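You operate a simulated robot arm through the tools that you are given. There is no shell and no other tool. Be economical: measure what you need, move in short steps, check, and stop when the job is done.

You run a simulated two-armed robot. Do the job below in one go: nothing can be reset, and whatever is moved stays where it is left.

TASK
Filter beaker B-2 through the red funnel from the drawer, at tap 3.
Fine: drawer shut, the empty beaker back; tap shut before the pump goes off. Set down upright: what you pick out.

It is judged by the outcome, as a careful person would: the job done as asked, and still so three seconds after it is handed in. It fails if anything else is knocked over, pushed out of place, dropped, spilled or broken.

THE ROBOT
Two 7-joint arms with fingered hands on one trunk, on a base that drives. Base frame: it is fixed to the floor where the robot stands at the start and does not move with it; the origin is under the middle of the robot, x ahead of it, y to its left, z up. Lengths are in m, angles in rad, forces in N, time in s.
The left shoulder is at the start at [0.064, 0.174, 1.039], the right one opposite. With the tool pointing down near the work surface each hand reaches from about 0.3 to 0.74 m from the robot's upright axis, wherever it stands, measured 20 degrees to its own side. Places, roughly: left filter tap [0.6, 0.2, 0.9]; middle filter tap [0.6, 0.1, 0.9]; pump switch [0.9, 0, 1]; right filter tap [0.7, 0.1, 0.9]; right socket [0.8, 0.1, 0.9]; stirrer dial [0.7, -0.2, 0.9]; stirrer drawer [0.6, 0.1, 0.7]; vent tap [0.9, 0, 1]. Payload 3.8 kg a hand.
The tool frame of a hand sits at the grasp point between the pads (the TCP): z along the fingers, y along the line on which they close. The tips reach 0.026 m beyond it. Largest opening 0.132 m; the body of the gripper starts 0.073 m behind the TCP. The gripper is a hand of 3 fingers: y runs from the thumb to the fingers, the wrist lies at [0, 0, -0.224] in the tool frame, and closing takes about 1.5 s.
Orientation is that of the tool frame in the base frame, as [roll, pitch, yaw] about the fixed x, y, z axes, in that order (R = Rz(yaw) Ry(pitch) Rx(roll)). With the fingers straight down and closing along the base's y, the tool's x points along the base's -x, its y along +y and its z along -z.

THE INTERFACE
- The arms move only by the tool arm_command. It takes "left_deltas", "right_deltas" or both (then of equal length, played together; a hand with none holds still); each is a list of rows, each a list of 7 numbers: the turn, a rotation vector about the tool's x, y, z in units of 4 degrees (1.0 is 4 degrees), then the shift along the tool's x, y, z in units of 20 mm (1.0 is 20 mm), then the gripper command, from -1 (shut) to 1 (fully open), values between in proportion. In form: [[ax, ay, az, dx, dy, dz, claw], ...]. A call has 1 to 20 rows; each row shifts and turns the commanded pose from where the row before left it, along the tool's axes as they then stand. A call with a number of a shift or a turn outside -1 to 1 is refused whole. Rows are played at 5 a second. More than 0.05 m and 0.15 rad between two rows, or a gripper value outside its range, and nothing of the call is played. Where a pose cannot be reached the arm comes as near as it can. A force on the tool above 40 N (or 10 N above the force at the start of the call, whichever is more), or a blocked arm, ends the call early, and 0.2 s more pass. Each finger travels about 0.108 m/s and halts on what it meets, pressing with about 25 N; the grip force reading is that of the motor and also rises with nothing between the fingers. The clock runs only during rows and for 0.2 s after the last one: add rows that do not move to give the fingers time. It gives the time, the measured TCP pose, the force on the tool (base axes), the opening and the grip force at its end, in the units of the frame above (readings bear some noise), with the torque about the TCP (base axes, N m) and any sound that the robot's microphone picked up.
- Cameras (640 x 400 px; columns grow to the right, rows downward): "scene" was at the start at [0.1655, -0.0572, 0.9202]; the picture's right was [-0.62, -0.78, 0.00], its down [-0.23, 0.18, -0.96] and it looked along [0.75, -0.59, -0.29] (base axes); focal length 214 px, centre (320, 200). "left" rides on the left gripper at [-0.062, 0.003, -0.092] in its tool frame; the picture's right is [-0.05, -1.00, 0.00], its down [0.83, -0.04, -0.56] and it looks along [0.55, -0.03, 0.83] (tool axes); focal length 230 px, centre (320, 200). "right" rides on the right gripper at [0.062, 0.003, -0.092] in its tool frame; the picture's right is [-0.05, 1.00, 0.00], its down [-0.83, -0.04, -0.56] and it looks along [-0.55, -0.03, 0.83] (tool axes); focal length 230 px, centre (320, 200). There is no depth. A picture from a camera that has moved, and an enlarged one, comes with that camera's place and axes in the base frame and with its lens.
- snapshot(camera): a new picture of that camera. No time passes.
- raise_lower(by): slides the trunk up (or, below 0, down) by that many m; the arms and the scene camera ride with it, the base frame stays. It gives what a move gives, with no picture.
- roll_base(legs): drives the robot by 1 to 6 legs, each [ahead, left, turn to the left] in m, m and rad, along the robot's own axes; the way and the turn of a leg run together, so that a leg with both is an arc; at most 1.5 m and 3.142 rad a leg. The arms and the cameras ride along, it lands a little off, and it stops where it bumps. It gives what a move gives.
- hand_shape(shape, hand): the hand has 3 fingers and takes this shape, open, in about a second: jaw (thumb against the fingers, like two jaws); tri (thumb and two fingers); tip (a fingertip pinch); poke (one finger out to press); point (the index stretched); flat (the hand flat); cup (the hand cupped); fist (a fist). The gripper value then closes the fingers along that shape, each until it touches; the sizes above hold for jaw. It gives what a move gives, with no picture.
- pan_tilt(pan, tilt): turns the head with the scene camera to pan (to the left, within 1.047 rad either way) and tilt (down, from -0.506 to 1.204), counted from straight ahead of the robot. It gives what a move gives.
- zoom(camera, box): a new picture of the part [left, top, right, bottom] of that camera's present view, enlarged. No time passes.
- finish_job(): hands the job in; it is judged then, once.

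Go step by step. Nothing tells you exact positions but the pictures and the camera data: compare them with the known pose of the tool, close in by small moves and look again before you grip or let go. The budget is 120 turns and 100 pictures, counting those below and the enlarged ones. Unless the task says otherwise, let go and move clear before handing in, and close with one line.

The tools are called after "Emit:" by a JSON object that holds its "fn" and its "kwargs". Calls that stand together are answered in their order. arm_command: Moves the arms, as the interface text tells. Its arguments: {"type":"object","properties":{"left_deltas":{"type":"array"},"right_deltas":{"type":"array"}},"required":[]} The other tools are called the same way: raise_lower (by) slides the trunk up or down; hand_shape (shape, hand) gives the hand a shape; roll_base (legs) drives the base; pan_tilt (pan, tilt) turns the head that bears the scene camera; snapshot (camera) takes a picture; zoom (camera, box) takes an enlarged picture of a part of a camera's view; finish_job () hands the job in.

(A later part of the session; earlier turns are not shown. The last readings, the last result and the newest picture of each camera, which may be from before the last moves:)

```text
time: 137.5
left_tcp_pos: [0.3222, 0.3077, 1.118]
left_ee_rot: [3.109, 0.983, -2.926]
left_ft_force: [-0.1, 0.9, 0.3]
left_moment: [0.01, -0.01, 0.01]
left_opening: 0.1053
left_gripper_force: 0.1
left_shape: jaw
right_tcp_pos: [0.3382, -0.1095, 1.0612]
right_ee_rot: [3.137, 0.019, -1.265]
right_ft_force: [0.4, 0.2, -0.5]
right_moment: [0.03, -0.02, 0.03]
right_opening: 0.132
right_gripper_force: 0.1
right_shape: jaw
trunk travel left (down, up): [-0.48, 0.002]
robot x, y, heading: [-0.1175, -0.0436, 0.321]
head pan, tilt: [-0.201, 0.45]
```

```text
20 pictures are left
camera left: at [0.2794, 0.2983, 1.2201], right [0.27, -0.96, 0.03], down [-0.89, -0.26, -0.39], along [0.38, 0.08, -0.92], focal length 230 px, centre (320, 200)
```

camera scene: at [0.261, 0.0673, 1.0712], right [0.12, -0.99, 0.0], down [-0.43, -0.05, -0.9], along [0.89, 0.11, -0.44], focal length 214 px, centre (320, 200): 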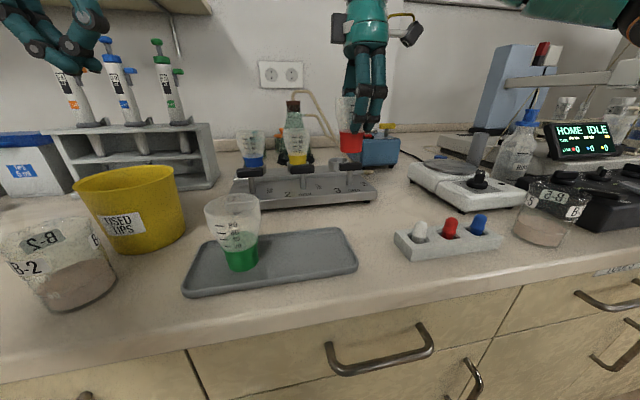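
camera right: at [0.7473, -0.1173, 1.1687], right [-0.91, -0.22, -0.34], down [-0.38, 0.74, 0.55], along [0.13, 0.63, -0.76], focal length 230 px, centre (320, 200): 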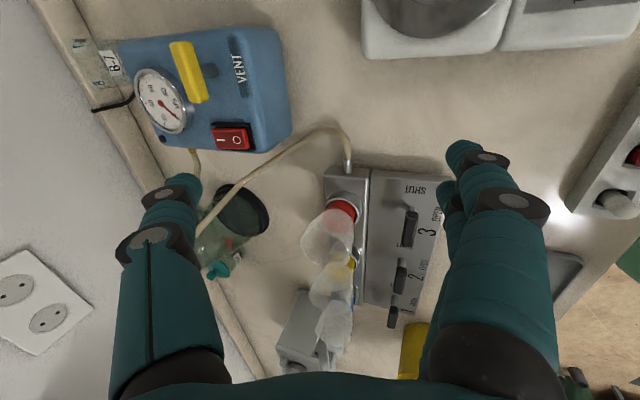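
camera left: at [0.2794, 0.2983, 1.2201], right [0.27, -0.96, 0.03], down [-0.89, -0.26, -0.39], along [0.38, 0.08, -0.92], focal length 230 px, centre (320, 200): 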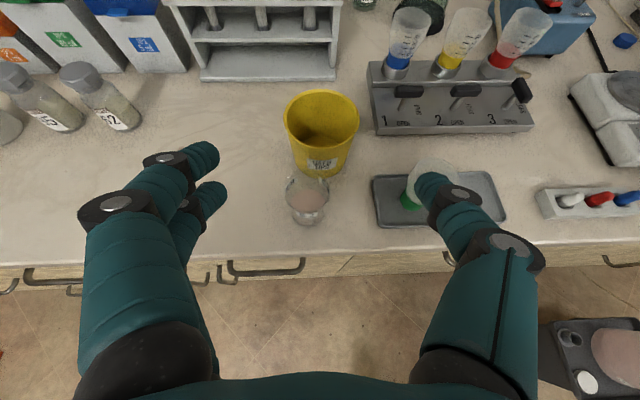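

B-2 is near (0.399, 0.346). I square the hand's heading, back it a little and lower it to grasp height in front of the beaker.

Emit:
{"fn": "arm_command", "kwargs": {"left_deltas": [[-0.6, 0, -0.41, 0.5, 0.3, -0.73, 0.6], [-0.6, 0, -0.41, 0.47, 0.4, -0.73, 0.6], [0, 0, 0, 0.83, 0, 0.555, 0.6], [0, 0, 0, 0.83, 0, 0.555, 0.6], [0, 0, 0, 0.83, 0, 0.555, 0.6], [0, 0, 0, 0.83, 0, 0.555, 0.6], [0, 0, 0, 0.83, 0, 0.555, 0.6], [0, 0, 0, 0.83, 0, 0.555, 0.6], [0, 0, 0, 0.83, 0, 0.555, 0.6], [0, 0, 0, 0.83, 0, 0.555, 0.6], [0, 0, 0, 0.83, 0, 0.555, 0.6], [0, 0, 0, 0.83, 0, 0.555, 0.6]]}}

Emit:
{"fn": "snapshot", "kwargs": {"camera": "left"}}

```text
time: 140.1
left_tcp_pos: [0.2846, 0.3144, 0.9773]
left_ee_rot: [3.11, 0.986, -2.824]
left_ft_force: [-0.2, 0.4, 0.6]
left_moment: [0.02, 0.01, 0.0]
left_opening: 0.105
left_gripper_force: 0.1
left_shape: jaw
left hand out of reach, approached as far as the arm can: row 10, 11, 12
right_tcp_pos: [0.3391, -0.111, 1.0602]
right_ee_rot: [3.136, 0.019, -1.267]
right_ft_force: [0.0, 0.1, 0.0]
right_moment: [-0.05, 0.01, -0.03]
right_opening: 0.1318
right_gripper_force: 0.0
right_shape: jaw
trunk travel left (down, up): [-0.48, 0.002]
robot x, y, heading: [-0.1195, -0.0379, 0.314]
head pan, tilt: [-0.201, 0.45]
```

```text
19 pictures are left
camera left: at [0.2434, 0.3005, 1.0797], right [0.36, -0.93, 0.03], down [-0.85, -0.34, -0.39], along [0.37, 0.12, -0.92], focal length 230 px, centre (320, 200)
```

left: 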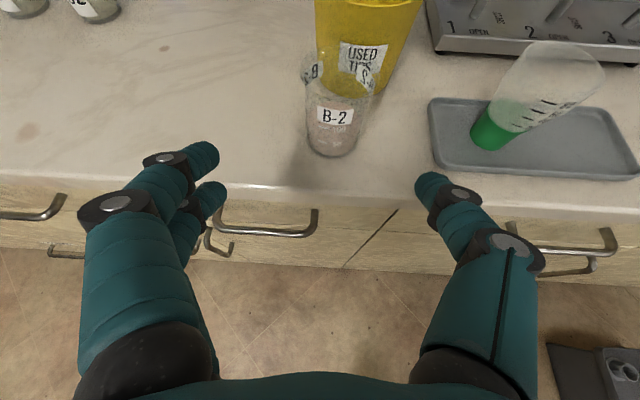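

The arm can't go lower in this posture, so I lower the trunk 7 cm and then advance around the beaker.

Emit:
{"fn": "raise_lower", "kwargs": {"by": -0.07}}

Emit:
{"fn": "arm_command", "kwargs": {"left_deltas": [[0, 0, 0, -0.555, -0.5, 0.832, 0.6], [0, 0, 0, -0.555, 0, 0.832, 0.6], [0, 0, 0, -0.555, 0, 0.832, 0.6]]}}

Emit:
{"fn": "snapshot", "kwargs": {"camera": "left"}}

```text
time: 141.2
left_tcp_pos: [0.2857, 0.3152, 0.9096]
left_ee_rot: [3.11, 0.986, -2.821]
left_ft_force: [0.2, -0.4, -1.3]
left_moment: [-0.04, -0.02, -0.01]
left_opening: 0.1054
left_gripper_force: 0.1
left_shape: jaw
right_tcp_pos: [0.3382, -0.1113, 0.9931]
right_ee_rot: [3.138, 0.019, -1.267]
right_ft_force: [-0.5, 0.4, 0.6]
right_moment: [0.02, 0.01, 0.01]
right_opening: 0.132
right_gripper_force: 0.0
right_shape: jaw
trunk travel left (down, up): [-0.41, 0.072]
robot x, y, heading: [-0.1198, -0.0359, 0.311]
head pan, tilt: [-0.201, 0.45]
```

```text
time: 142.0
left_tcp_pos: [0.3462, 0.3246, 0.9079]
left_ee_rot: [3.112, 0.984, -2.824]
left_ft_force: [0.1, -0.4, -0.3]
left_moment: [-0.02, 0.0, 0.01]
left_opening: 0.1054
left_gripper_force: 0.0
left_shape: jaw
right_tcp_pos: [0.3385, -0.1115, 0.9904]
right_ee_rot: [3.137, 0.019, -1.266]
right_ft_force: [-0.1, -0.3, -0.6]
right_moment: [0.0, 0.01, -0.02]
right_opening: 0.1317
right_gripper_force: 0.0
right_shape: jaw
trunk travel left (down, up): [-0.41, 0.072]
robot x, y, heading: [-0.124, -0.0379, 0.315]
head pan, tilt: [-0.201, 0.45]
```

```text
18 pictures are left
camera left: at [0.3052, 0.3111, 1.0099], right [0.36, -0.93, 0.03], down [-0.86, -0.35, -0.39], along [0.37, 0.12, -0.92], focal length 230 px, centre (320, 200)
```

left: 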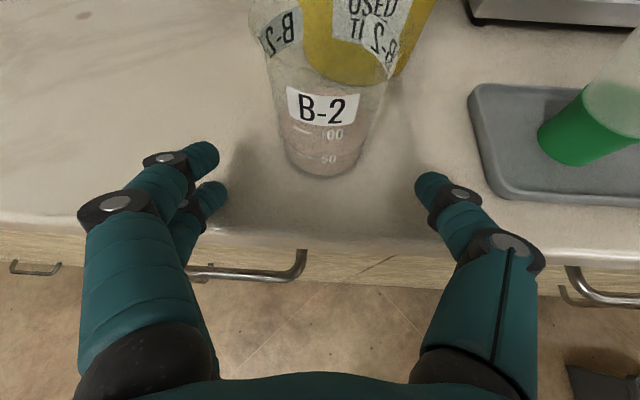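

Well lined up. I advance the last 5 cm and close gently.

Emit:
{"fn": "arm_command", "kwargs": {"left_deltas": [[0, 0, 0, -0.555, 0, 0.832, 0.6], [0, 0, 0, -0.555, 0, 0.832, 0.6], [0, 0, 0, -0.33, 0, 0.5, 0.6], [0, 0, 0, 0, 0, 0, 0.35], [0, 0, 0, 0, 0, 0, 0.15], [0, 0, 0, 0, 0, 0, 0], [0, 0, 0, 0, 0, 0, -0.2], [0, 0, 0, 0, 0, 0, -0.4], [0, 0, 0, 0, 0, 0, -0.4]]}}

Emit:
{"fn": "snapshot", "kwargs": {"camera": "left"}}

```text
time: 144.0
left_tcp_pos: [0.3949, 0.3409, 0.9076]
left_ee_rot: [3.111, 0.986, -2.824]
left_ft_force: [0.7, 0.0, 0.6]
left_moment: [0.02, 0.04, 0.01]
left_opening: 0.0434
left_gripper_force: 24.3
left_shape: jaw
right_tcp_pos: [0.3375, -0.1105, 0.9912]
right_ee_rot: [3.136, 0.022, -1.267]
right_ft_force: [-0.1, -0.5, -0.6]
right_moment: [0.03, -0.01, 0.01]
right_opening: 0.1321
right_gripper_force: 0.2
right_shape: jaw
trunk travel left (down, up): [-0.41, 0.072]
robot x, y, heading: [-0.1164, -0.0396, 0.312]
head pan, tilt: [-0.201, 0.45]
```

```text
17 pictures are left
camera left: at [0.353, 0.3281, 1.0101], right [0.36, -0.93, 0.03], down [-0.86, -0.35, -0.39], along [0.37, 0.12, -0.92], focal length 230 px, centre (320, 200)
```

left: 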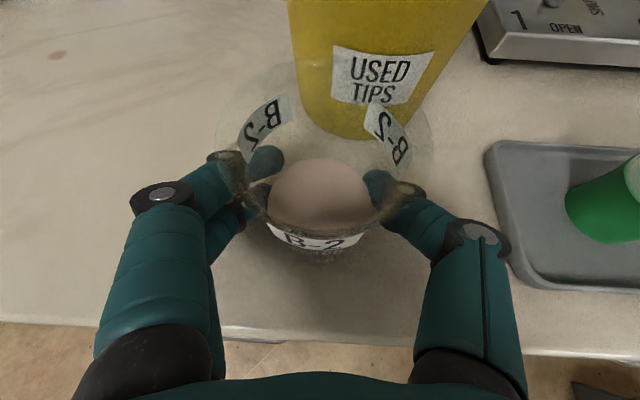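

Gripped. I lift it 4 cm and check.

Emit:
{"fn": "arm_command", "kwargs": {"left_deltas": [[0, 0, 0, -0.4, 0, -0.28, -0.6], [0, 0, 0, -0.83, 0, -0.555, -0.6], [0, 0, 0, -0.83, 0, -0.555, -0.6]]}}

Emit:
{"fn": "snapshot", "kwargs": {"camera": "left"}}

```text
time: 144.8
left_tcp_pos: [0.3934, 0.3412, 0.9594]
left_ee_rot: [3.111, 0.987, -2.825]
left_ft_force: [-0.9, -0.6, -0.4]
left_moment: [-0.06, 0.01, -0.02]
left_opening: 0.0432
left_gripper_force: 25.0
left_shape: jaw
right_tcp_pos: [0.3382, -0.1118, 0.9915]
right_ee_rot: [3.135, 0.02, -1.268]
right_ft_force: [-0.1, -0.7, 0.1]
right_moment: [0.02, 0.01, 0.02]
right_opening: 0.1319
right_gripper_force: 0.0
right_shape: jaw
trunk travel left (down, up): [-0.41, 0.072]
robot x, y, heading: [-0.1206, -0.0393, 0.318]
head pan, tilt: [-0.201, 0.45]
```

```text
16 pictures are left
camera left: at [0.3523, 0.3277, 1.0611], right [0.36, -0.93, 0.03], down [-0.86, -0.34, -0.39], along [0.37, 0.12, -0.92], focal length 230 px, centre (320, 200)
```

left: 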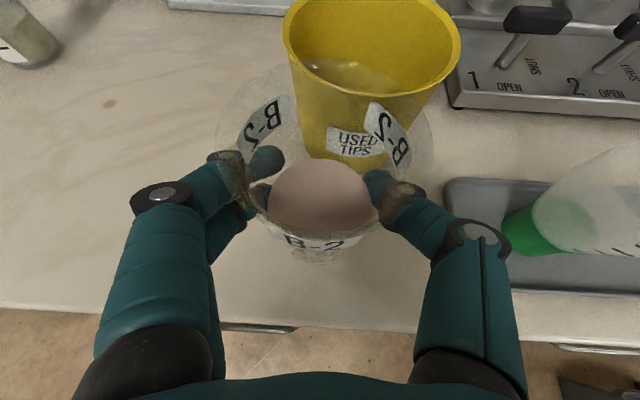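

Beaker is held level. I raise the trunk, bring the beaker up and to the centre, and retract the right hand.

Emit:
{"fn": "raise_lower", "kwargs": {"by": 0.07}}

Emit:
{"fn": "arm_command", "kwargs": {"left_deltas": [[0, 0, 0, -0.83, 0, -0.555, -0.6], [0, 0, 0, -0.83, 0, -0.555, -0.6], [0, 0, 0, -0.83, -0.5, -0.555, -0.6], [0, 0, 0, 0, -1, 0, -0.6], [0, 0, 0, 0, -1, 0, -0.6], [0, 0, 0, 0, -1, 0, -0.6], [0, 0, 0, 0, -1, 0, -0.6], [0, 0, 0, 0, -1, 0, -0.6], [0, 0, 0, 0, -1, 0, -0.6], [0, 0, 0, 0, -1, 0, -0.6], [0, 0, 0, 0, -1, 0, -0.6], [0, 0, 0, 0, -1, 0, -0.6]], "right_deltas": [[0, 0, 0, 0, 1, -1, 0], [0, 0, 0, 0, 1, -1, 0], [0, 0, 0, 0, 1, 0, 0], [0, 0, 0, 0, 1, 0, 0], [0, 0, 0, 0, 0, 0, 0], [0, 0, 0, 0, 0, 0, 0], [0, 0, 0, 0, 0, 0, 0], [0, 0, 0, 0, 0, 0, 0], [0, 0, 0, 0, 0, 0, 0], [0, 0, 0, 0, 0, 0, 0], [0, 0, 0, 0, 0, 0, 0], [0, 0, 0, 0, 0, 0, 0]]}}

```text
time: 145.8
left_tcp_pos: [0.3938, 0.3429, 1.0262]
left_ee_rot: [3.111, 0.982, -2.824]
left_ft_force: [0.5, 0.3, -1.6]
left_moment: [-0.04, -0.01, -0.02]
left_opening: 0.0434
left_gripper_force: 24.5
left_shape: jaw
right_tcp_pos: [0.3387, -0.1121, 1.06]
right_ee_rot: [3.134, 0.02, -1.266]
right_ft_force: [0.0, 0.6, -0.1]
right_moment: [-0.05, 0.0, 0.03]
right_opening: 0.132
right_gripper_force: 0.1
right_shape: jaw
trunk travel left (down, up): [-0.48, 0.002]
robot x, y, heading: [-0.1208, -0.0394, 0.317]
head pan, tilt: [-0.201, 0.45]
```

```text
time: 148.4
left_tcp_pos: [0.4588, 0.1621, 1.0856]
left_ee_rot: [3.11, 0.986, -2.824]
left_ft_force: [-0.7, 0.2, -1.0]
left_moment: [-0.04, -0.03, 0.0]
left_opening: 0.0432
left_gripper_force: 25.1
left_shape: jaw
right_tcp_pos: [0.2639, -0.1349, 1.1043]
right_ee_rot: [3.136, 0.018, -1.266]
right_ft_force: [0.4, 0.2, 0.9]
right_moment: [-0.01, 0.0, -0.03]
right_opening: 0.0665
right_gripper_force: 0.1
right_shape: jaw
trunk travel left (down, up): [-0.48, 0.002]
robot x, y, heading: [-0.1185, -0.0367, 0.316]
head pan, tilt: [-0.201, 0.45]
```

Now I drive right and forward so the beaker comes just right of funnel 3.

Emit:
{"fn": "roll_base", "kwargs": {"legs": [[0, -0.225, 0], [0.25, 0, 0]]}}

Emit:
{"fn": "snapshot", "kwargs": {"camera": "left"}}

Emit:
{"fn": "snapshot", "kwargs": {"camera": "scene"}}

```text
time: 151.6
left_tcp_pos: [0.7606, 0.0237, 1.0855]
left_ee_rot: [3.111, 0.986, -2.822]
left_ft_force: [-0.3, 0.3, -1.4]
left_moment: [0.03, 0.02, 0.01]
left_opening: 0.0433
left_gripper_force: 24.9
left_shape: jaw
right_tcp_pos: [0.5651, -0.2718, 1.1025]
right_ee_rot: [3.138, 0.018, -1.263]
right_ft_force: [0.0, -0.2, -0.1]
right_moment: [0.01, 0.01, 0.0]
right_opening: 0.0665
right_gripper_force: 0.0
right_shape: jaw
trunk travel left (down, up): [-0.48, 0.002]
robot x, y, heading: [0.1832, -0.1752, 0.315]
head pan, tilt: [-0.201, 0.45]
```

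```text
15 pictures are left
camera left: at [0.7194, 0.0103, 1.1879], right [0.37, -0.93, 0.03], down [-0.85, -0.35, -0.39], along [0.37, 0.12, -0.92], focal length 230 px, centre (320, 200)
```

left: 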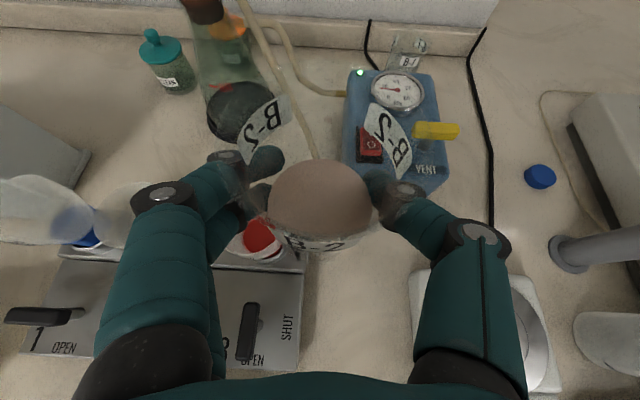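

```text
14 pictures are left
camera scene: at [0.3794, -0.132, 1.0713], right [0.12, -0.99, 0.0], down [-0.43, -0.05, -0.9], along [0.89, 0.11, -0.44], focal length 214 px, centre (320, 200)
```

scene: 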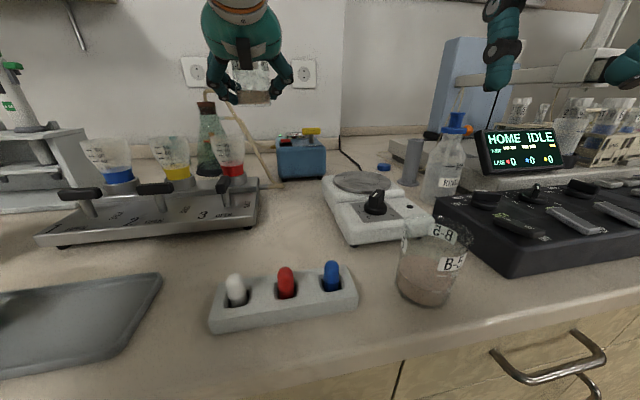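

The beaker is just right of and above funnel 3. I tilt it left about the forward axis, first 40° (no liquid yet), to check reach.

Emit:
{"fn": "arm_command", "kwargs": {"left_deltas": [[0.55, 0, -0.83, -0.16, 0, 0.25, -0.6], [0.55, 0, -0.83, 0, 0, 0, -0.6], [0.55, 0, -0.83, 0, 0, 0, -0.6], [0.55, 0, -0.83, 0, 0, 0, -0.6], [0.55, 0, -0.83, 0, 0, 0, -0.6], [0.55, 0, -0.83, 0, 0, 0, -0.6], [0.55, 0, -0.83, 0, 0, 0, -0.6], [0.55, 0, -0.83, 0, 0, 0, -0.6], [0.55, 0, -0.83, 0, 0, 0, -0.6], [0.55, 0, -0.83, 0, 0, 0, -0.6]]}}

Emit:
{"fn": "zoom", "kwargs": {"camera": "scene", "box": [130, 30, 370, 180]}}

```text
time: 153.8
left_tcp_pos: [0.7666, 0.0251, 1.0849]
left_ee_rot: [-2.168, 0.706, -2.037]
left_ft_force: [-0.4, -0.5, -1.1]
left_moment: [-0.01, -0.02, 0.02]
left_opening: 0.0432
left_gripper_force: 25.3
left_shape: jaw
right_tcp_pos: [0.5649, -0.2714, 1.103]
right_ee_rot: [3.137, 0.018, -1.264]
right_ft_force: [-0.2, 0.3, -0.1]
right_moment: [0.01, 0.01, 0.02]
right_opening: 0.0665
right_gripper_force: 0.0
right_shape: jaw
trunk travel left (down, up): [-0.48, 0.002]
robot x, y, heading: [0.1844, -0.1774, 0.317]
head pan, tilt: [-0.201, 0.45]
```

```text
2.67 times, centred on (250, 105) of scene
camera zoom: at [0.3793, -0.1319, 1.0712], right [0.12, -0.99, 0.0], down [-0.43, -0.05, -0.9], along [0.89, 0.11, -0.44], focal length 572 px, centre (507, 453)
```

zoom: 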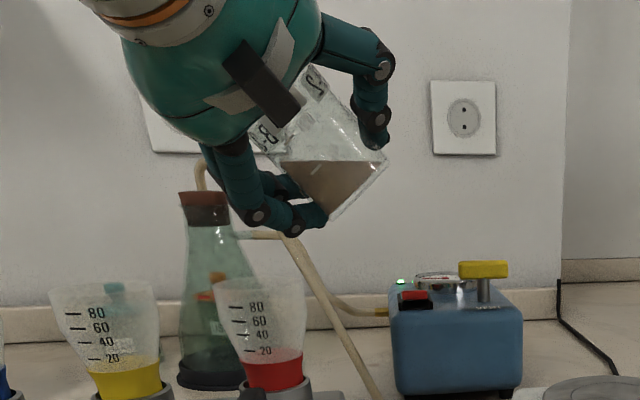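

Tilt works and the lip is over the funnel. I continue to ~72°, then slowly on while keeping the lip centred.

Emit:
{"fn": "arm_command", "kwargs": {"left_deltas": [[0.55, 0, -0.83, 0, 0, 0, -0.6], [0.55, 0, -0.83, 0, 0, 0, -0.6], [0.55, 0, -0.83, 0, 0, 0, -0.6], [0.55, 0, -0.83, 0, 0, 0, -0.6], [0.55, 0, -0.83, -0.14, 0.1, -0.1, -0.6], [0.4, 0, -0.6, 0, 0, 0, -0.6], [0.3, 0, -0.45, 0, 0, 0, -0.6], [0.3, 0, -0.45, 0, 0, 0, -0.6], [0.3, 0, -0.45, 0, 0, 0, -0.6]]}}

Emit:
{"fn": "zoom", "kwargs": {"camera": "scene", "box": [130, 30, 370, 180]}}

```text
time: 155.8
left_tcp_pos: [0.7645, 0.0293, 1.0871]
left_ee_rot: [-1.788, 0.317, -1.845]
left_ft_force: [-0.1, 0.9, -0.7]
left_moment: [0.03, -0.01, -0.02]
left_opening: 0.0434
left_gripper_force: 24.9
left_shape: jaw
right_tcp_pos: [0.5653, -0.2726, 1.1038]
right_ee_rot: [3.138, 0.019, -1.266]
right_ft_force: [0.8, -0.8, 0.6]
right_moment: [-0.03, -0.01, -0.03]
right_opening: 0.0669
right_gripper_force: 0.1
right_shape: jaw
trunk travel left (down, up): [-0.48, 0.002]
robot x, y, heading: [0.1837, -0.1719, 0.318]
head pan, tilt: [-0.201, 0.45]
```

```text
2.67 times, centred on (250, 105) of scene
camera zoom: at [0.3793, -0.1321, 1.0713], right [0.12, -0.99, 0.0], down [-0.43, -0.05, -0.9], along [0.89, 0.11, -0.44], focal length 572 px, centre (507, 453)
```

zoom: 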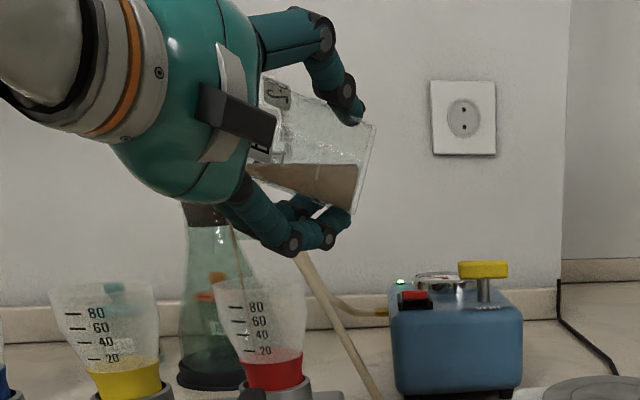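

The stream falls into the funnel, slightly left of centre; further tilting moves it right. I pour on slowly.

Emit:
{"fn": "arm_command", "kwargs": {"left_deltas": [[0.15, 0, -0.22, 0.04, 0, 0.03, -0.6], [0.15, 0, -0.22, 0.04, 0, 0.03, -0.6], [0.15, 0, -0.22, 0, 0, 0, -0.6], [0.15, 0, -0.22, 0, 0, 0, -0.6], [0.15, 0, -0.22, 0, 0, 0, -0.6], [0.15, 0, -0.22, 0, 0, 0, -0.6], [0.2, 0, -0.3, 0, 0, 0, -0.6], [0.2, 0, -0.3, 0, 0, 0, -0.6], [0.2, 0, -0.3, 0, 0, 0, -0.6], [0.2, 0, -0.3, 0, 0, 0, -0.6]]}}

Emit:
{"fn": "zoom", "kwargs": {"camera": "scene", "box": [130, 30, 370, 180]}}

```text
time: 158.0
left_tcp_pos: [0.7655, 0.0277, 1.0859]
left_ee_rot: [-1.662, 0.141, -1.819]
left_ft_force: [-0.2, -0.5, -0.6]
left_moment: [0.01, 0.01, 0.01]
left_opening: 0.0431
left_gripper_force: 25.2
left_shape: jaw
right_tcp_pos: [0.5657, -0.2725, 1.1027]
right_ee_rot: [3.136, 0.018, -1.265]
right_ft_force: [-0.1, -0.3, 0.3]
right_moment: [-0.01, 0.01, -0.02]
right_opening: 0.0667
right_gripper_force: 0.1
right_shape: jaw
trunk travel left (down, up): [-0.48, 0.002]
robot x, y, heading: [0.1821, -0.1738, 0.317]
head pan, tilt: [-0.201, 0.45]
```

```text
2.67 times, centred on (250, 105) of scene
camera zoom: at [0.3793, -0.1321, 1.0713], right [0.12, -0.99, 0.0], down [-0.43, -0.05, -0.9], along [0.89, 0.11, -0.44], focal length 572 px, centre (507, 453)
```

zoom: 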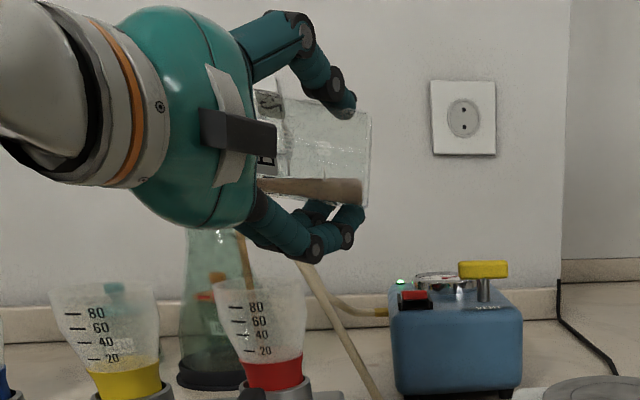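

Going well. I tilt on to fully empty it and hold.

Emit:
{"fn": "arm_command", "kwargs": {"left_deltas": [[0.2, 0, -0.3, 0, 0, 0, -0.6], [0.2, 0, -0.3, 0, 0, 0, -0.6], [0.2, 0, -0.3, 0, 0, 0, -0.6], [0.2, 0, -0.3, 0, 0, 0, -0.6], [0.2, 0, -0.3, 0, 0, 0, -0.6], [0.2, 0, -0.3, 0, 0, 0, -0.6], [0.2, 0, -0.3, 0, 0, 0, -0.6], [0.2, 0, -0.3, 0, 0, 0, -0.6], [0.2, 0, -0.3, 0, 0, 0, -0.6], [0.2, 0, -0.3, 0, 0, 0, -0.6], [0.2, 0, -0.3, 0, 0, 0, -0.6], [0.2, 0, -0.3, 0, 0, 0, -0.6], [0.2, 0, -0.3, 0, 0, 0, -0.6], [0.2, 0, -0.3, 0, 0, 0, -0.6], [0.2, 0, -0.3, 0, 0, 0, -0.6], [0.2, 0, -0.3, 0, 0, 0, -0.6], [0, 0, 0, 0, 0, 0, -0.6], [0, 0, 0, 0, 0, 0, -0.6], [0, 0, 0, 0, 0, 0, -0.6], [0, 0, 0, 0, 0, 0, -0.6]]}}

Emit:
{"fn": "zoom", "kwargs": {"camera": "scene", "box": [130, 30, 370, 180]}}

```text
time: 162.2
left_tcp_pos: [0.7647, 0.0276, 1.0851]
left_ee_rot: [-1.437, -0.192, -1.827]
left_ft_force: [0.1, 0.4, -0.7]
left_moment: [-0.01, 0.0, 0.0]
left_opening: 0.0434
left_gripper_force: 24.6
left_shape: jaw
right_tcp_pos: [0.5659, -0.2735, 1.1034]
right_ee_rot: [3.136, 0.02, -1.267]
right_ft_force: [-0.1, 0.2, 0.4]
right_moment: [-0.03, 0.01, 0.0]
right_opening: 0.0668
right_gripper_force: 0.1
right_shape: jaw
trunk travel left (down, up): [-0.48, 0.002]
robot x, y, heading: [0.182, -0.1801, 0.314]
head pan, tilt: [-0.201, 0.45]
```

```text
2.67 times, centred on (250, 105) of scene
camera zoom: at [0.3793, -0.1321, 1.0713], right [0.12, -0.99, 0.0], down [-0.43, -0.05, -0.9], along [0.89, 0.11, -0.44], focal length 572 px, centre (507, 453)
```

zoom: 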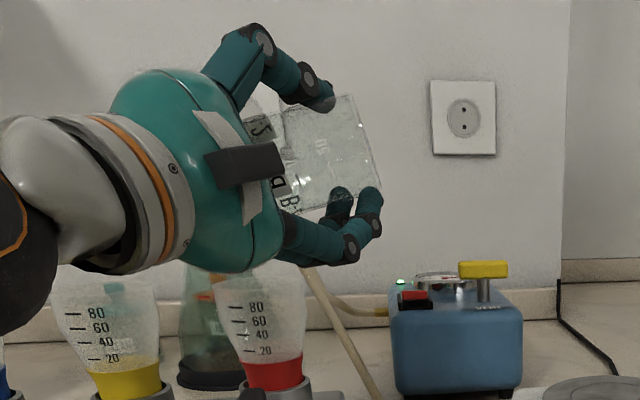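

The beaker is empty and the funnel has drained. I turn the beaker upright again by the same angle.

Emit:
{"fn": "arm_command", "kwargs": {"left_deltas": [[-0.55, 0, 0.83, 0, 0, 0, -0.6], [-0.55, 0, 0.83, 0, 0, 0, -0.6], [-0.55, 0, 0.83, 0, 0, 0, -0.6], [-0.55, 0, 0.83, 0, 0, 0, -0.6], [-0.55, 0, 0.83, 0, 0, 0, -0.6], [-0.55, 0, 0.83, 0, 0, 0, -0.6], [-0.55, 0, 0.83, 0, 0, 0, -0.6], [-0.55, 0, 0.83, 0, 0, 0, -0.6], [-0.55, 0, 0.83, 0, 0, 0, -0.6], [-0.55, 0, 0.83, 0, 0, 0, -0.6], [-0.55, 0, 0.83, 0, 0, 0, -0.6], [-0.55, 0, 0.83, 0, 0, 0, -0.6], [-0.55, 0, 0.83, 0, 0, 0, -0.6]]}}

Emit:
{"fn": "arm_command", "kwargs": {"left_deltas": [[-0.55, 0, 0.83, 0, 0, 0, -0.6], [-0.55, 0, 0.83, 0, 0, 0, -0.6], [-0.55, 0, 0.83, 0, 0, 0, -0.6], [-0.55, 0, 0.83, 0, 0, 0, -0.6], [-0.55, 0, 0.83, 0, 0, 0, -0.6], [-0.55, 0, 0.83, 0, 0, 0, -0.6], [-0.55, 0, 0.83, 0, 0, 0, -0.6], [-0.55, 0, 0.83, 0, 0, 0, -0.6], [-0.55, 0, 0.83, 0, 0, 0, -0.6], [-0.55, 0, 0.83, 0, 0, 0, -0.6], [-0.55, 0, 0.83, 0, 0, 0, -0.6], [-0.55, 0, 0.83, 0, 0, 0, -0.6], [-0.55, 0, 0.83, 0, 0, 0, -0.6], [-0.14, 0, 0.2, 0, 0, 0, -0.6]]}}

```text
time: 165.0
left_tcp_pos: [0.7648, 0.028, 1.0845]
left_ee_rot: [-1.981, 0.548, -1.927]
left_ft_force: [-1.3, 0.7, -0.8]
left_moment: [0.01, 0.03, 0.0]
left_opening: 0.0431
left_gripper_force: 25.1
left_shape: jaw
right_tcp_pos: [0.5666, -0.2721, 1.1026]
right_ee_rot: [3.136, 0.02, -1.266]
right_ft_force: [-0.1, -0.1, -0.2]
right_moment: [-0.01, 0.05, -0.01]
right_opening: 0.0667
right_gripper_force: 0.1
right_shape: jaw
trunk travel left (down, up): [-0.48, 0.002]
robot x, y, heading: [0.1912, -0.1797, 0.321]
head pan, tilt: [-0.201, 0.45]
```

```text
time: 168.0
left_tcp_pos: [0.7649, 0.0286, 1.0853]
left_ee_rot: [3.103, 0.985, -2.827]
left_ft_force: [0.3, 0.8, -0.5]
left_moment: [0.0, 0.02, 0.02]
left_opening: 0.043
left_gripper_force: 25.6
left_shape: jaw
right_tcp_pos: [0.5651, -0.2729, 1.1038]
right_ee_rot: [3.136, 0.019, -1.265]
right_ft_force: [-0.5, 0.0, 0.5]
right_moment: [-0.02, 0.03, -0.03]
right_opening: 0.0667
right_gripper_force: 0.1
right_shape: jaw
trunk travel left (down, up): [-0.48, 0.002]
robot x, y, heading: [0.1836, -0.179, 0.32]
head pan, tilt: [-0.201, 0.45]
```

Beaker is upright. I return it: drive back and left, and move it back over its old place.

Emit:
{"fn": "roll_base", "kwargs": {"legs": [[-0.25, 0, 0], [0, 0.225, 0]]}}

Emit:
{"fn": "arm_command", "kwargs": {"left_deltas": [[0, 0, 0, 0, 1, 0, -0.6], [0, 0, 0, 0, 1, 0, -0.6], [0, 0, 0, 0, 1, 0, -0.6], [0, 0, 0, 0, 1, 0, -0.6], [0, 0, 0, 0, 1, 0, -0.6], [0, 0, 0, 0, 1, 0, -0.6], [0, 0, 0, 0, 1, 0, -0.6], [0, 0, 0, 0, 1, 0, -0.6], [0, 0, 0, 0, 1, 0, -0.6]]}}

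Emit:
{"fn": "raise_lower", "kwargs": {"by": -0.07}}

```text
time: 171.1
left_tcp_pos: [0.4552, 0.1654, 1.0856]
left_ee_rot: [3.106, 0.991, -2.821]
left_ft_force: [-0.1, 0.5, -0.8]
left_moment: [-0.01, 0.03, 0.0]
left_opening: 0.0431
left_gripper_force: 25.2
left_shape: jaw
right_tcp_pos: [0.2579, -0.1361, 1.1035]
right_ee_rot: [3.133, 0.02, -1.261]
right_ft_force: [-0.4, 0.3, 0.7]
right_moment: [-0.06, 0.02, 0.03]
right_opening: 0.0665
right_gripper_force: 0.0
right_shape: jaw
trunk travel left (down, up): [-0.48, 0.002]
robot x, y, heading: [-0.1269, -0.0385, 0.32]
head pan, tilt: [-0.201, 0.45]
```

```text
time: 173.1
left_tcp_pos: [0.3941, 0.335, 1.0889]
left_ee_rot: [3.104, 0.989, -2.822]
left_ft_force: [0.1, 0.0, -0.5]
left_moment: [0.0, -0.03, -0.02]
left_opening: 0.0431
left_gripper_force: 24.4
left_shape: jaw
right_tcp_pos: [0.2571, -0.1342, 1.1032]
right_ee_rot: [3.139, 0.02, -1.261]
right_ft_force: [0.3, -0.4, 0.4]
right_moment: [0.0, 0.02, -0.01]
right_opening: 0.0668
right_gripper_force: 0.0
right_shape: jaw
trunk travel left (down, up): [-0.48, 0.002]
robot x, y, heading: [-0.1238, -0.0394, 0.319]
head pan, tilt: [-0.201, 0.45]
```

```text
time: 174.2
left_tcp_pos: [0.3927, 0.3341, 1.02]
left_ee_rot: [3.105, 0.992, -2.822]
left_ft_force: [-0.3, -0.7, 0.3]
left_moment: [0.0, 0.01, 0.01]
left_opening: 0.0427
left_gripper_force: 25.7
left_shape: jaw
right_tcp_pos: [0.2572, -0.1356, 1.0336]
right_ee_rot: [3.138, 0.019, -1.26]
right_ft_force: [-1.2, 0.0, 0.2]
right_moment: [0.01, -0.03, -0.01]
right_opening: 0.0664
right_gripper_force: 0.1
right_shape: jaw
trunk travel left (down, up): [-0.41, 0.072]
robot x, y, heading: [-0.1263, -0.043, 0.325]
head pan, tilt: [-0.201, 0.45]
```

Almost exactly above its place. I correct a few millimetres and lower until it touches the bench.

Emit:
{"fn": "arm_command", "kwargs": {"left_deltas": [[0, 0, 0, 0.72, 0.29, 0.72, -0.6], [0, 0, 0, 0.83, 0, 0.555, -0.6], [0, 0, 0, 0.83, 0, 0.555, -0.6], [0, 0, 0, 0.83, 0, 0.555, -0.6], [0, 0, 0, 0.83, 0, 0.555, -0.6]]}}

Emit:
{"fn": "arm_command", "kwargs": {"left_deltas": [[0, 0, 0, 0.2, 0, 0.14, -0.6], [0, 0, 0, 0.15, 0, 0.1, -0.6], [0, 0, 0, 0.1, 0, 0.07, -0.6]]}}

Emit:
{"fn": "snapshot", "kwargs": {"camera": "left"}}

```text
time: 175.4
left_tcp_pos: [0.3943, 0.3434, 0.9188]
left_ee_rot: [3.105, 0.988, -2.821]
left_ft_force: [-0.6, 0.2, -0.9]
left_moment: [0.02, 0.0, 0.0]
left_opening: 0.0429
left_gripper_force: 25.3
left_shape: jaw
right_tcp_pos: [0.2573, -0.136, 1.034]
right_ee_rot: [3.136, 0.019, -1.261]
right_ft_force: [0.1, 0.7, 1.2]
right_moment: [0.0, 0.01, 0.02]
right_opening: 0.0667
right_gripper_force: 0.1
right_shape: jaw
trunk travel left (down, up): [-0.41, 0.072]
robot x, y, heading: [-0.1237, -0.0468, 0.319]
head pan, tilt: [-0.201, 0.45]
```

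```text
time: 176.2
left_tcp_pos: [0.3965, 0.3437, 0.9081]
left_ee_rot: [3.105, 0.989, -2.823]
left_ft_force: [-0.8, 0.2, -1.0]
left_moment: [0.01, 0.02, -0.01]
left_opening: 0.0429
left_gripper_force: 24.5
left_shape: jaw
right_tcp_pos: [0.2569, -0.1362, 1.0333]
right_ee_rot: [3.136, 0.018, -1.261]
right_ft_force: [0.7, 0.4, -0.7]
right_moment: [0.01, 0.01, -0.01]
right_opening: 0.0666
right_gripper_force: 0.0
right_shape: jaw
trunk travel left (down, up): [-0.41, 0.072]
robot x, y, heading: [-0.123, -0.0396, 0.326]
head pan, tilt: [-0.201, 0.45]
```

```text
9 pictures are left
camera left: at [0.3547, 0.3289, 1.0107], right [0.37, -0.93, 0.02], down [-0.85, -0.35, -0.39], along [0.37, 0.12, -0.92], focal length 230 px, centre (320, 200)
```

left: 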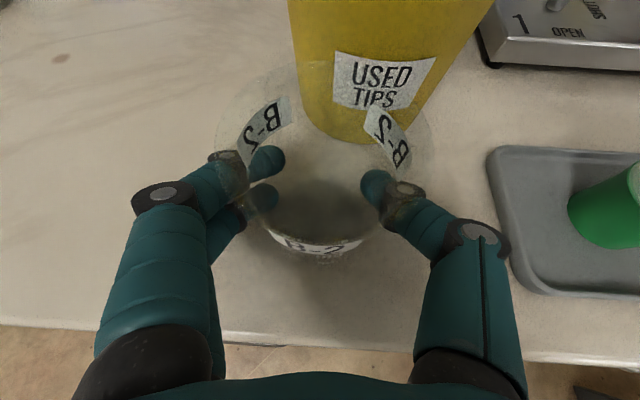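

Same place as before within millimetres. I lower the last bit until contact shows, then let go.

Emit:
{"fn": "arm_command", "kwargs": {"left_deltas": [[0, 0, 0, 0.06, 0, 0.04, -0.6], [0, 0, 0, 0.06, 0, 0.04, -0.6]]}}

```text
time: 176.8
left_tcp_pos: [0.397, 0.3443, 0.9075]
left_ee_rot: [3.105, 0.994, -2.824]
left_ft_force: [-0.1, 0.0, 6.0]
left_moment: [0.06, 0.02, 0.02]
left_opening: 0.0429
left_gripper_force: 24.7
left_shape: jaw
right_tcp_pos: [0.2567, -0.1359, 1.0341]
right_ee_rot: [3.138, 0.019, -1.26]
right_ft_force: [-0.9, 0.2, 0.2]
right_moment: [-0.01, 0.01, 0.01]
right_opening: 0.0668
right_gripper_force: 0.0
right_shape: jaw
trunk travel left (down, up): [-0.41, 0.072]
robot x, y, heading: [-0.1219, -0.0451, 0.323]
head pan, tilt: [-0.201, 0.45]
```

It touches the bench. I open and withdraw straight back.

Emit:
{"fn": "arm_command", "kwargs": {"left_deltas": [[0, 0, 0, 0, 0, 0, -0.2], [0, 0, 0, 0, 0, 0, 0], [0, 0, 0, 0, 0, 0, 0.2], [0, 0, 0, 0, 0, 0, 0.4], [0, 0, 0, 0, 0, 0, 0.6], [0, 0, 0, 0, 0, 0, 0.6], [0, 0, 0, 0.555, 0, -0.832, 0.6], [0, 0, 0, 0.555, 0, -0.832, 0.6], [0, 0, 0, 0.555, 0, -0.832, 0.6], [0, 0, 0, 0.555, 0, -0.832, 0.6], [0, 0, 0, 0.555, 0, -0.832, 0.6], [0, 0, 0, 0.555, 0, -0.832, 0.6]]}}

Emit:
{"fn": "raise_lower", "kwargs": {"by": 0.07}}

Emit:
{"fn": "snapshot", "kwargs": {"camera": "left"}}

```text
time: 179.4
left_tcp_pos: [0.2826, 0.3021, 0.9056]
left_ee_rot: [3.105, 0.986, -2.82]
left_ft_force: [-0.1, 0.5, -0.5]
left_moment: [0.03, -0.05, 0.0]
left_opening: 0.1056
left_gripper_force: 0.0
left_shape: jaw
right_tcp_pos: [0.2565, -0.1351, 1.0317]
right_ee_rot: [3.135, 0.019, -1.26]
right_ft_force: [-0.3, -0.1, 0.1]
right_moment: [0.0, 0.01, 0.04]
right_opening: 0.0667
right_gripper_force: 0.1
right_shape: jaw
trunk travel left (down, up): [-0.41, 0.072]
robot x, y, heading: [-0.1259, -0.0411, 0.322]
head pan, tilt: [-0.201, 0.45]
```

```text
time: 180.5
left_tcp_pos: [0.2837, 0.3024, 0.973]
left_ee_rot: [3.107, 0.986, -2.826]
left_ft_force: [0.3, 0.7, -0.5]
left_moment: [-0.04, 0.0, -0.01]
left_opening: 0.1053
left_gripper_force: 0.1
left_shape: jaw
right_tcp_pos: [0.2587, -0.1345, 1.1016]
right_ee_rot: [3.134, 0.02, -1.262]
right_ft_force: [0.5, 0.5, 0.3]
right_moment: [0.01, 0.06, -0.01]
right_opening: 0.0666
right_gripper_force: 0.0
right_shape: jaw
trunk travel left (down, up): [-0.48, 0.002]
robot x, y, heading: [-0.1253, -0.0445, 0.324]
head pan, tilt: [-0.201, 0.45]
```

```text
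8 pictures are left
camera left: at [0.2421, 0.289, 1.0754], right [0.37, -0.93, 0.02], down [-0.85, -0.35, -0.39], along [0.37, 0.12, -0.92], focal length 230 px, centre (320, 200)
```

left: 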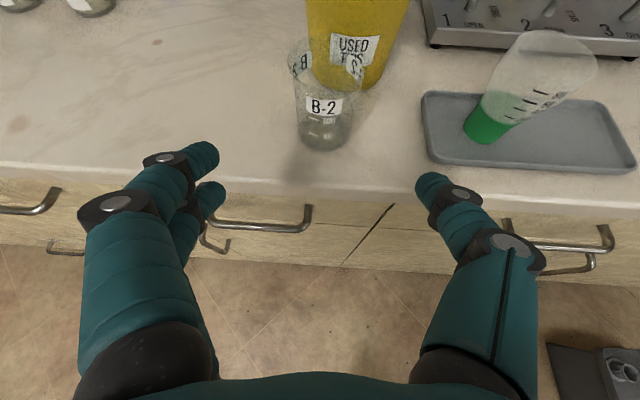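

B-2 stands empty and upright at its place. Next: lift the left hand clear, drive forward to the manifold, tilt the right hand back 15° with jaw open, to push tap 3 shut.

Emit:
{"fn": "arm_command", "kwargs": {"left_deltas": [[0, 0, 0, -0.83, 0, -0.555, 0.6], [0, 0, 0, -0.83, 0, -0.555, 0.6], [0, 0, 0, -0.83, 0, -0.555, 0.6], [0, 0, 0, -0.83, 0, -0.555, 0.6], [0, 0, 0, -0.83, 0, -0.555, 0.6], [0, 0, 0, -0.83, 0, -0.555, 0.6], [0, 0, 0, -0.83, 0, -0.555, 0.6], [0, 0, 0, -0.83, 0, -0.555, 0.6]], "right_deltas": [[0, 0, 0, 0, 0, 0, 1], [0, 0, 0, 0, 0, 0, 1], [-1, 0, 0, 0, 0, 0, 1], [-1, 0, 0, 0, 0, 0, 1], [-1, 0, 0, 0, 0, 0, 1], [-0.75, 0, 0, 0, 0, 0, 1], [0, 0, 0, 0, 0, 0, 1], [0, 0, 0, 0, 0, 0, 1]]}}

Emit:
{"fn": "roll_base", "kwargs": {"legs": [[0.25, 0, 0]]}}

```text
time: 182.3
left_tcp_pos: [0.2845, 0.2994, 1.1344]
left_ee_rot: [3.104, 0.989, -2.825]
left_ft_force: [-0.2, 0.3, -0.5]
left_moment: [-0.01, 0.0, 0.0]
left_opening: 0.1053
left_gripper_force: 0.1
left_shape: jaw
right_tcp_pos: [0.2578, -0.1355, 1.1046]
right_ee_rot: [2.875, 0.019, -1.26]
right_ft_force: [0.0, 0.1, 0.6]
right_moment: [0.01, -0.01, -0.01]
right_opening: 0.1318
right_gripper_force: 0.1
right_shape: jaw
trunk travel left (down, up): [-0.48, 0.002]
robot x, y, heading: [-0.1235, -0.0416, 0.327]
head pan, tilt: [-0.201, 0.45]
```

```text
time: 184.1
left_tcp_pos: [0.5167, 0.3793, 1.135]
left_ee_rot: [3.104, 0.991, -2.82]
left_ft_force: [-0.1, 0.6, 0.3]
left_moment: [-0.03, -0.01, 0.0]
left_opening: 0.1055
left_gripper_force: 0.1
left_shape: jaw
right_tcp_pos: [0.4926, -0.0551, 1.1037]
right_ee_rot: [2.874, 0.02, -1.257]
right_ft_force: [0.1, -0.3, -0.4]
right_moment: [0.0, 0.02, 0.0]
right_opening: 0.132
right_gripper_force: 0.0
right_shape: jaw
trunk travel left (down, up): [-0.48, 0.002]
robot x, y, heading: [0.1104, 0.0345, 0.327]
head pan, tilt: [-0.201, 0.45]
```

I move the thumb to the right of the bar's front end and descend most of the way, then check.

Emit:
{"fn": "arm_command", "kwargs": {"right_deltas": [[0, 0, 0, -0.17, -0.98, -0.265, 1], [0, 0, 0, 0, -0.98, -0.265, 1], [0, 0, 0, 0, -0.98, -0.265, 1], [0, 0, 0, 0, -0.98, -0.265, 1], [0, 0, 0, 0, -0.98, -0.265, 1], [0, 0, 0, 0, -0.98, -0.265, 1], [0, 0, 0, 0, -0.26, 0.966, 1], [0, 0, 0, 0, -0.26, 0.966, 1], [0, 0, 0, 0, -0.26, 0.966, 1], [0, 0, 0, 0, -0.26, 0.966, 1], [0, 0, 0, 0, -0.26, 0.966, 1]]}}

Emit:
{"fn": "zoom", "kwargs": {"camera": "right", "box": [60, 50, 460, 300]}}

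```text
time: 186.5
left_tcp_pos: [0.5172, 0.3801, 1.1353]
left_ee_rot: [3.105, 0.99, -2.819]
left_ft_force: [-0.6, -0.6, -0.1]
left_moment: [0.01, -0.03, 0.02]
left_opening: 0.1054
left_gripper_force: 0.0
left_shape: jaw
right_tcp_pos: [0.6071, -0.0131, 1.003]
right_ee_rot: [2.878, 0.019, -1.256]
right_ft_force: [0.5, -0.1, -0.2]
right_moment: [-0.02, 0.0, 0.01]
right_opening: 0.1319
right_gripper_force: 0.1
right_shape: jaw
trunk travel left (down, up): [-0.48, 0.002]
robot x, y, heading: [0.1116, 0.0352, 0.329]
head pan, tilt: [-0.201, 0.45]
```

```text
1.60 times, centred on (260, 175) of right
camera zoom: at [0.6474, -0.0669, 1.0912], right [-0.93, -0.25, 0.26], down [-0.07, 0.84, 0.54], along [-0.36, 0.48, -0.8], focal length 368 px, centre (416, 240)
```

zoom: 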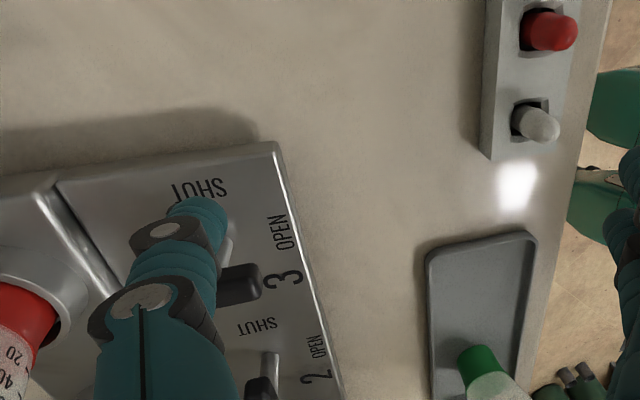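

Thumb tip sits right of the bar's front end as intended. I descend and push it left through the quarter turn to SHUT.

Emit:
{"fn": "arm_command", "kwargs": {"right_deltas": [[0, 0, 0, 0, -0.26, 0.966, 1], [0, 0, 0, 0, -0.13, 0.48, 1], [0, 0, 0, -1, 0, 0, 1], [0, 0, 0, -0.25, 0, 0, 1], [0, 0, 0, -0.7, 0.24, 0.065, 1], [0, 0, 0, -0.6, 0, 0, 1], [0, 0, 0, -0.55, -0.29, -0.08, 1], [0, 0, 0, -0.15, -0.34, -0.09, 1], [0, 0, 0, 0, -0.29, -0.08, 1]]}}

Emit:
{"fn": "zoom", "kwargs": {"camera": "right", "box": [60, 50, 460, 300]}}

```text
time: 188.5
left_tcp_pos: [0.5146, 0.3792, 1.1358]
left_ee_rot: [3.103, 0.992, -2.82]
left_ft_force: [-0.6, 0.6, -0.6]
left_moment: [-0.01, 0.0, 0.0]
left_opening: 0.1057
left_gripper_force: 0.0
left_shape: jaw
right_tcp_pos: [0.595, 0.0536, 0.976]
right_ee_rot: [2.874, 0.018, -1.254]
right_ft_force: [-17.6, -10.1, 5.5]
right_moment: [-0.05, -0.09, -0.27]
right_opening: 0.1312
right_gripper_force: 0.0
right_shape: jaw
trunk travel left (down, up): [-0.48, 0.002]
robot x, y, heading: [0.1107, 0.038, 0.321]
head pan, tilt: [-0.201, 0.45]
```

```text
1.60 times, centred on (260, 175) of right
camera zoom: at [0.6378, -0.0012, 1.0635], right [-0.93, -0.25, 0.26], down [-0.08, 0.84, 0.54], along [-0.36, 0.48, -0.8], focal length 368 px, centre (416, 240)
```

zoom: 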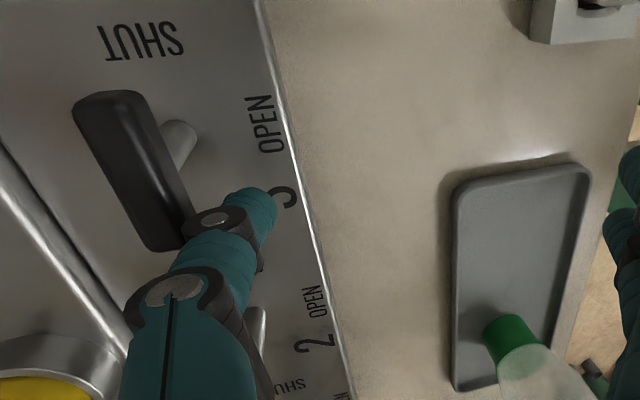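

Tap 3 is shut against its stop. Now the pump: I withdraw, rise, and tilt the hand forward for the rocker.

Emit:
{"fn": "arm_command", "kwargs": {"right_deltas": [[0, 0, 0, 0, 0.97, 0.26, 1], [0, 0, 0, 0, 0.97, 0.26, 1], [0, 0, 0, 0, 0.26, -0.966, 1], [0, 0, 0, 0, 0.26, -0.966, 1], [0, 0, 0, 0, 0.26, -0.966, 1], [0, 0, 0, 0, 0.26, -0.966, 1], [0, 0, 0, 0, 0.26, -0.966, 1], [0, 0, 0, 0, 0.26, -0.966, 1], [0.98, 0, 0, 0, 0, 0, 1], [0.98, 0, 0, 0, 0, 0, 1], [0.98, 0, 0, 0, 0, 0, 1], [0.98, 0, 0, 0, 0, 0, 1], [0.98, 0, 0, 0, 0, 0, 1], [0.98, 0, 0, 0, 0, 0, 1], [0.98, 0, 0, 0, 0, 0, 1], [0.98, 0, 0, 0, 0, 0, 1], [0.98, 0, 0, 0, 0, 0, 1]]}}

Emit:
{"fn": "arm_command", "kwargs": {"right_deltas": [[0, 0, 0, 1, 0, 0, 1], [0, 0, 0, 1, 0, 0, 1], [0, 0, 0, 1, 0, 0, 1], [0, 0, 0, 1, 0, 0, 1], [0, 0, 0, 1, 0, 0, 1], [0, 0, 0, 1, 0, 0, 1], [0, 0, 0, 0.45, 0, 0, 1], [0, 0, 0, 0, -0.94, 0.34, 1], [0, 0, 0, 0, -0.94, 0.34, 1], [0, 0, 0, 0, -0.94, 0.34, 1], [0, 0, 0, 0, -0.94, 0.34, 1], [0, 0, 0, 0, -0.94, 0.34, 1], [0, 0, 0, 0, -0.94, 0.34, 1], [0, 0, 0, 0, -0.94, 0.34, 1], [0, 0, 0, 0, -0.94, 0.34, 1]]}}

```text
time: 192.1
left_tcp_pos: [0.5185, 0.3796, 1.1351]
left_ee_rot: [3.104, 0.989, -2.82]
left_ft_force: [0.5, -1.0, -0.7]
left_moment: [-0.02, -0.02, -0.04]
left_opening: 0.1056
left_gripper_force: 0.1
left_shape: jaw
right_tcp_pos: [0.5617, 0.0381, 1.0948]
right_ee_rot: [-2.789, 0.021, -1.257]
right_ft_force: [0.0, -0.7, 0.2]
right_moment: [0.02, -0.03, -0.01]
right_opening: 0.1317
right_gripper_force: 0.0
right_shape: jaw
trunk travel left (down, up): [-0.48, 0.002]
robot x, y, heading: [0.1101, 0.0385, 0.323]
head pan, tilt: [-0.201, 0.45]
```

```text
time: 195.3
left_tcp_pos: [0.517, 0.3799, 1.1344]
left_ee_rot: [3.107, 0.989, -2.819]
left_ft_force: [0.2, 0.1, -0.2]
left_moment: [0.06, 0.02, -0.03]
left_opening: 0.1056
left_gripper_force: 0.1
left_shape: jaw
right_tcp_pos: [0.7547, -0.0346, 1.0924]
right_ee_rot: [-2.791, 0.018, -1.258]
right_ft_force: [0.4, -0.7, -0.2]
right_moment: [0.0, -0.03, 0.01]
right_opening: 0.1318
right_gripper_force: 0.1
right_shape: jaw
trunk travel left (down, up): [-0.48, 0.002]
robot x, y, heading: [0.1122, 0.0365, 0.319]
head pan, tilt: [-0.201, 0.45]
```

I move over the "O" end and stop 4–5 cm above to check.

Emit:
{"fn": "arm_command", "kwargs": {"right_deltas": [[0, 0, 0, -0.25, -0.92, 0.33, 1], [0, 0, 0, 0, -0.92, 0.33, 1], [0, 0, 0, 0, -0.92, 0.33, 1], [0, 0, 0, 0, 0.34, 0.94, 1], [0, 0, 0, 0, 0.34, 0.94, 1], [0, 0, 0, 0, 0.34, 0.94, 1]]}}

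Emit:
{"fn": "zoom", "kwargs": {"camera": "scene", "box": [330, 90, 426, 150]}}

Emit:
{"fn": "zoom", "kwargs": {"camera": "right", "box": [80, 80, 336, 240]}}

```text
time: 196.7
left_tcp_pos: [0.5174, 0.3798, 1.1346]
left_ee_rot: [3.105, 0.987, -2.82]
left_ft_force: [0.0, 0.0, 0.2]
left_moment: [0.01, 0.0, 0.01]
left_opening: 0.1055
left_gripper_force: 0.0
left_shape: jaw
right_tcp_pos: [0.808, -0.011, 1.0305]
right_ee_rot: [-2.791, 0.02, -1.258]
right_ft_force: [-0.4, -0.3, 0.4]
right_moment: [-0.06, 0.0, 0.01]
right_opening: 0.1318
right_gripper_force: 0.1
right_shape: jaw
trunk travel left (down, up): [-0.48, 0.002]
robot x, y, heading: [0.1104, 0.0334, 0.328]
head pan, tilt: [-0.201, 0.45]
```

```text
6.67 times, centred on (378, 120) of scene
camera zoom: at [0.3049, 0.0835, 1.0712], right [0.12, -0.99, 0.0], down [-0.43, -0.05, -0.9], along [0.89, 0.11, -0.44], focal length 1430 px, centre (-67, 733)
```

zoom: 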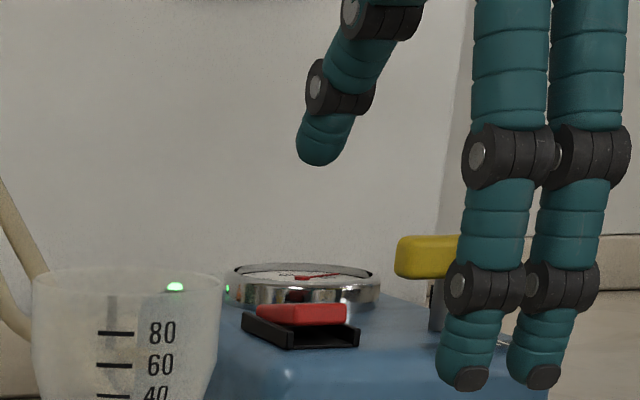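

```text
2.50 times, centred on (208, 160) of right
camera zoom: at [0.7963, -0.0815, 1.1146], right [-0.91, -0.23, -0.34], down [-0.4, 0.73, 0.55], along [0.12, 0.64, -0.76], focal length 575 px, centre (600, 300)
```

zoom: 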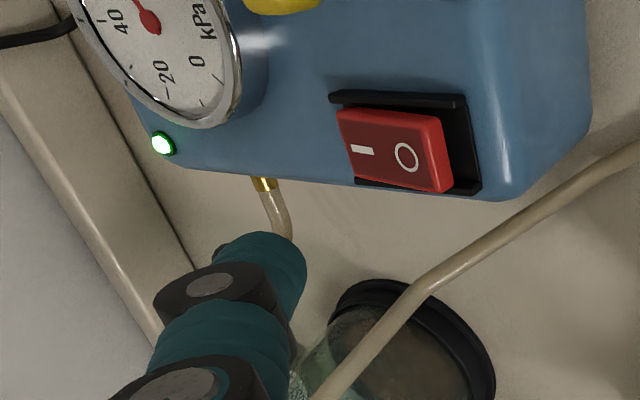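

Thumb tip is over the "O" end. I press down.

Emit:
{"fn": "arm_command", "kwargs": {"right_deltas": [[0, 0, 0, 0.15, 0.44, 0.9, 1], [0, 0, 0, 0, 0.26, 0.72, 1], [0, 0, 0, 0, 0.12, 0.33, 1], [0, 0, 0, 0, 0.12, 0.33, 1], [0, 0, 0, 0, 0.12, 0.33, 1]]}}

```text
time: 197.9
left_tcp_pos: [0.5173, 0.3801, 1.1338]
left_ee_rot: [3.104, 0.989, -2.82]
left_ft_force: [-0.5, -0.3, 0.0]
left_moment: [0.01, -0.01, -0.01]
left_opening: 0.1057
left_gripper_force: 0.2
left_shape: jaw
right_tcp_pos: [0.8067, -0.0124, 0.9758]
right_ee_rot: [-2.79, 0.02, -1.256]
right_ft_force: [-0.9, 0.7, 2.0]
right_moment: [0.01, -0.16, 0.01]
right_opening: 0.132
right_gripper_force: 0.0
right_shape: jaw
trunk travel left (down, up): [-0.48, 0.002]
robot x, y, heading: [0.1101, 0.0341, 0.323]
head pan, tilt: [-0.201, 0.45]
heard: click
```

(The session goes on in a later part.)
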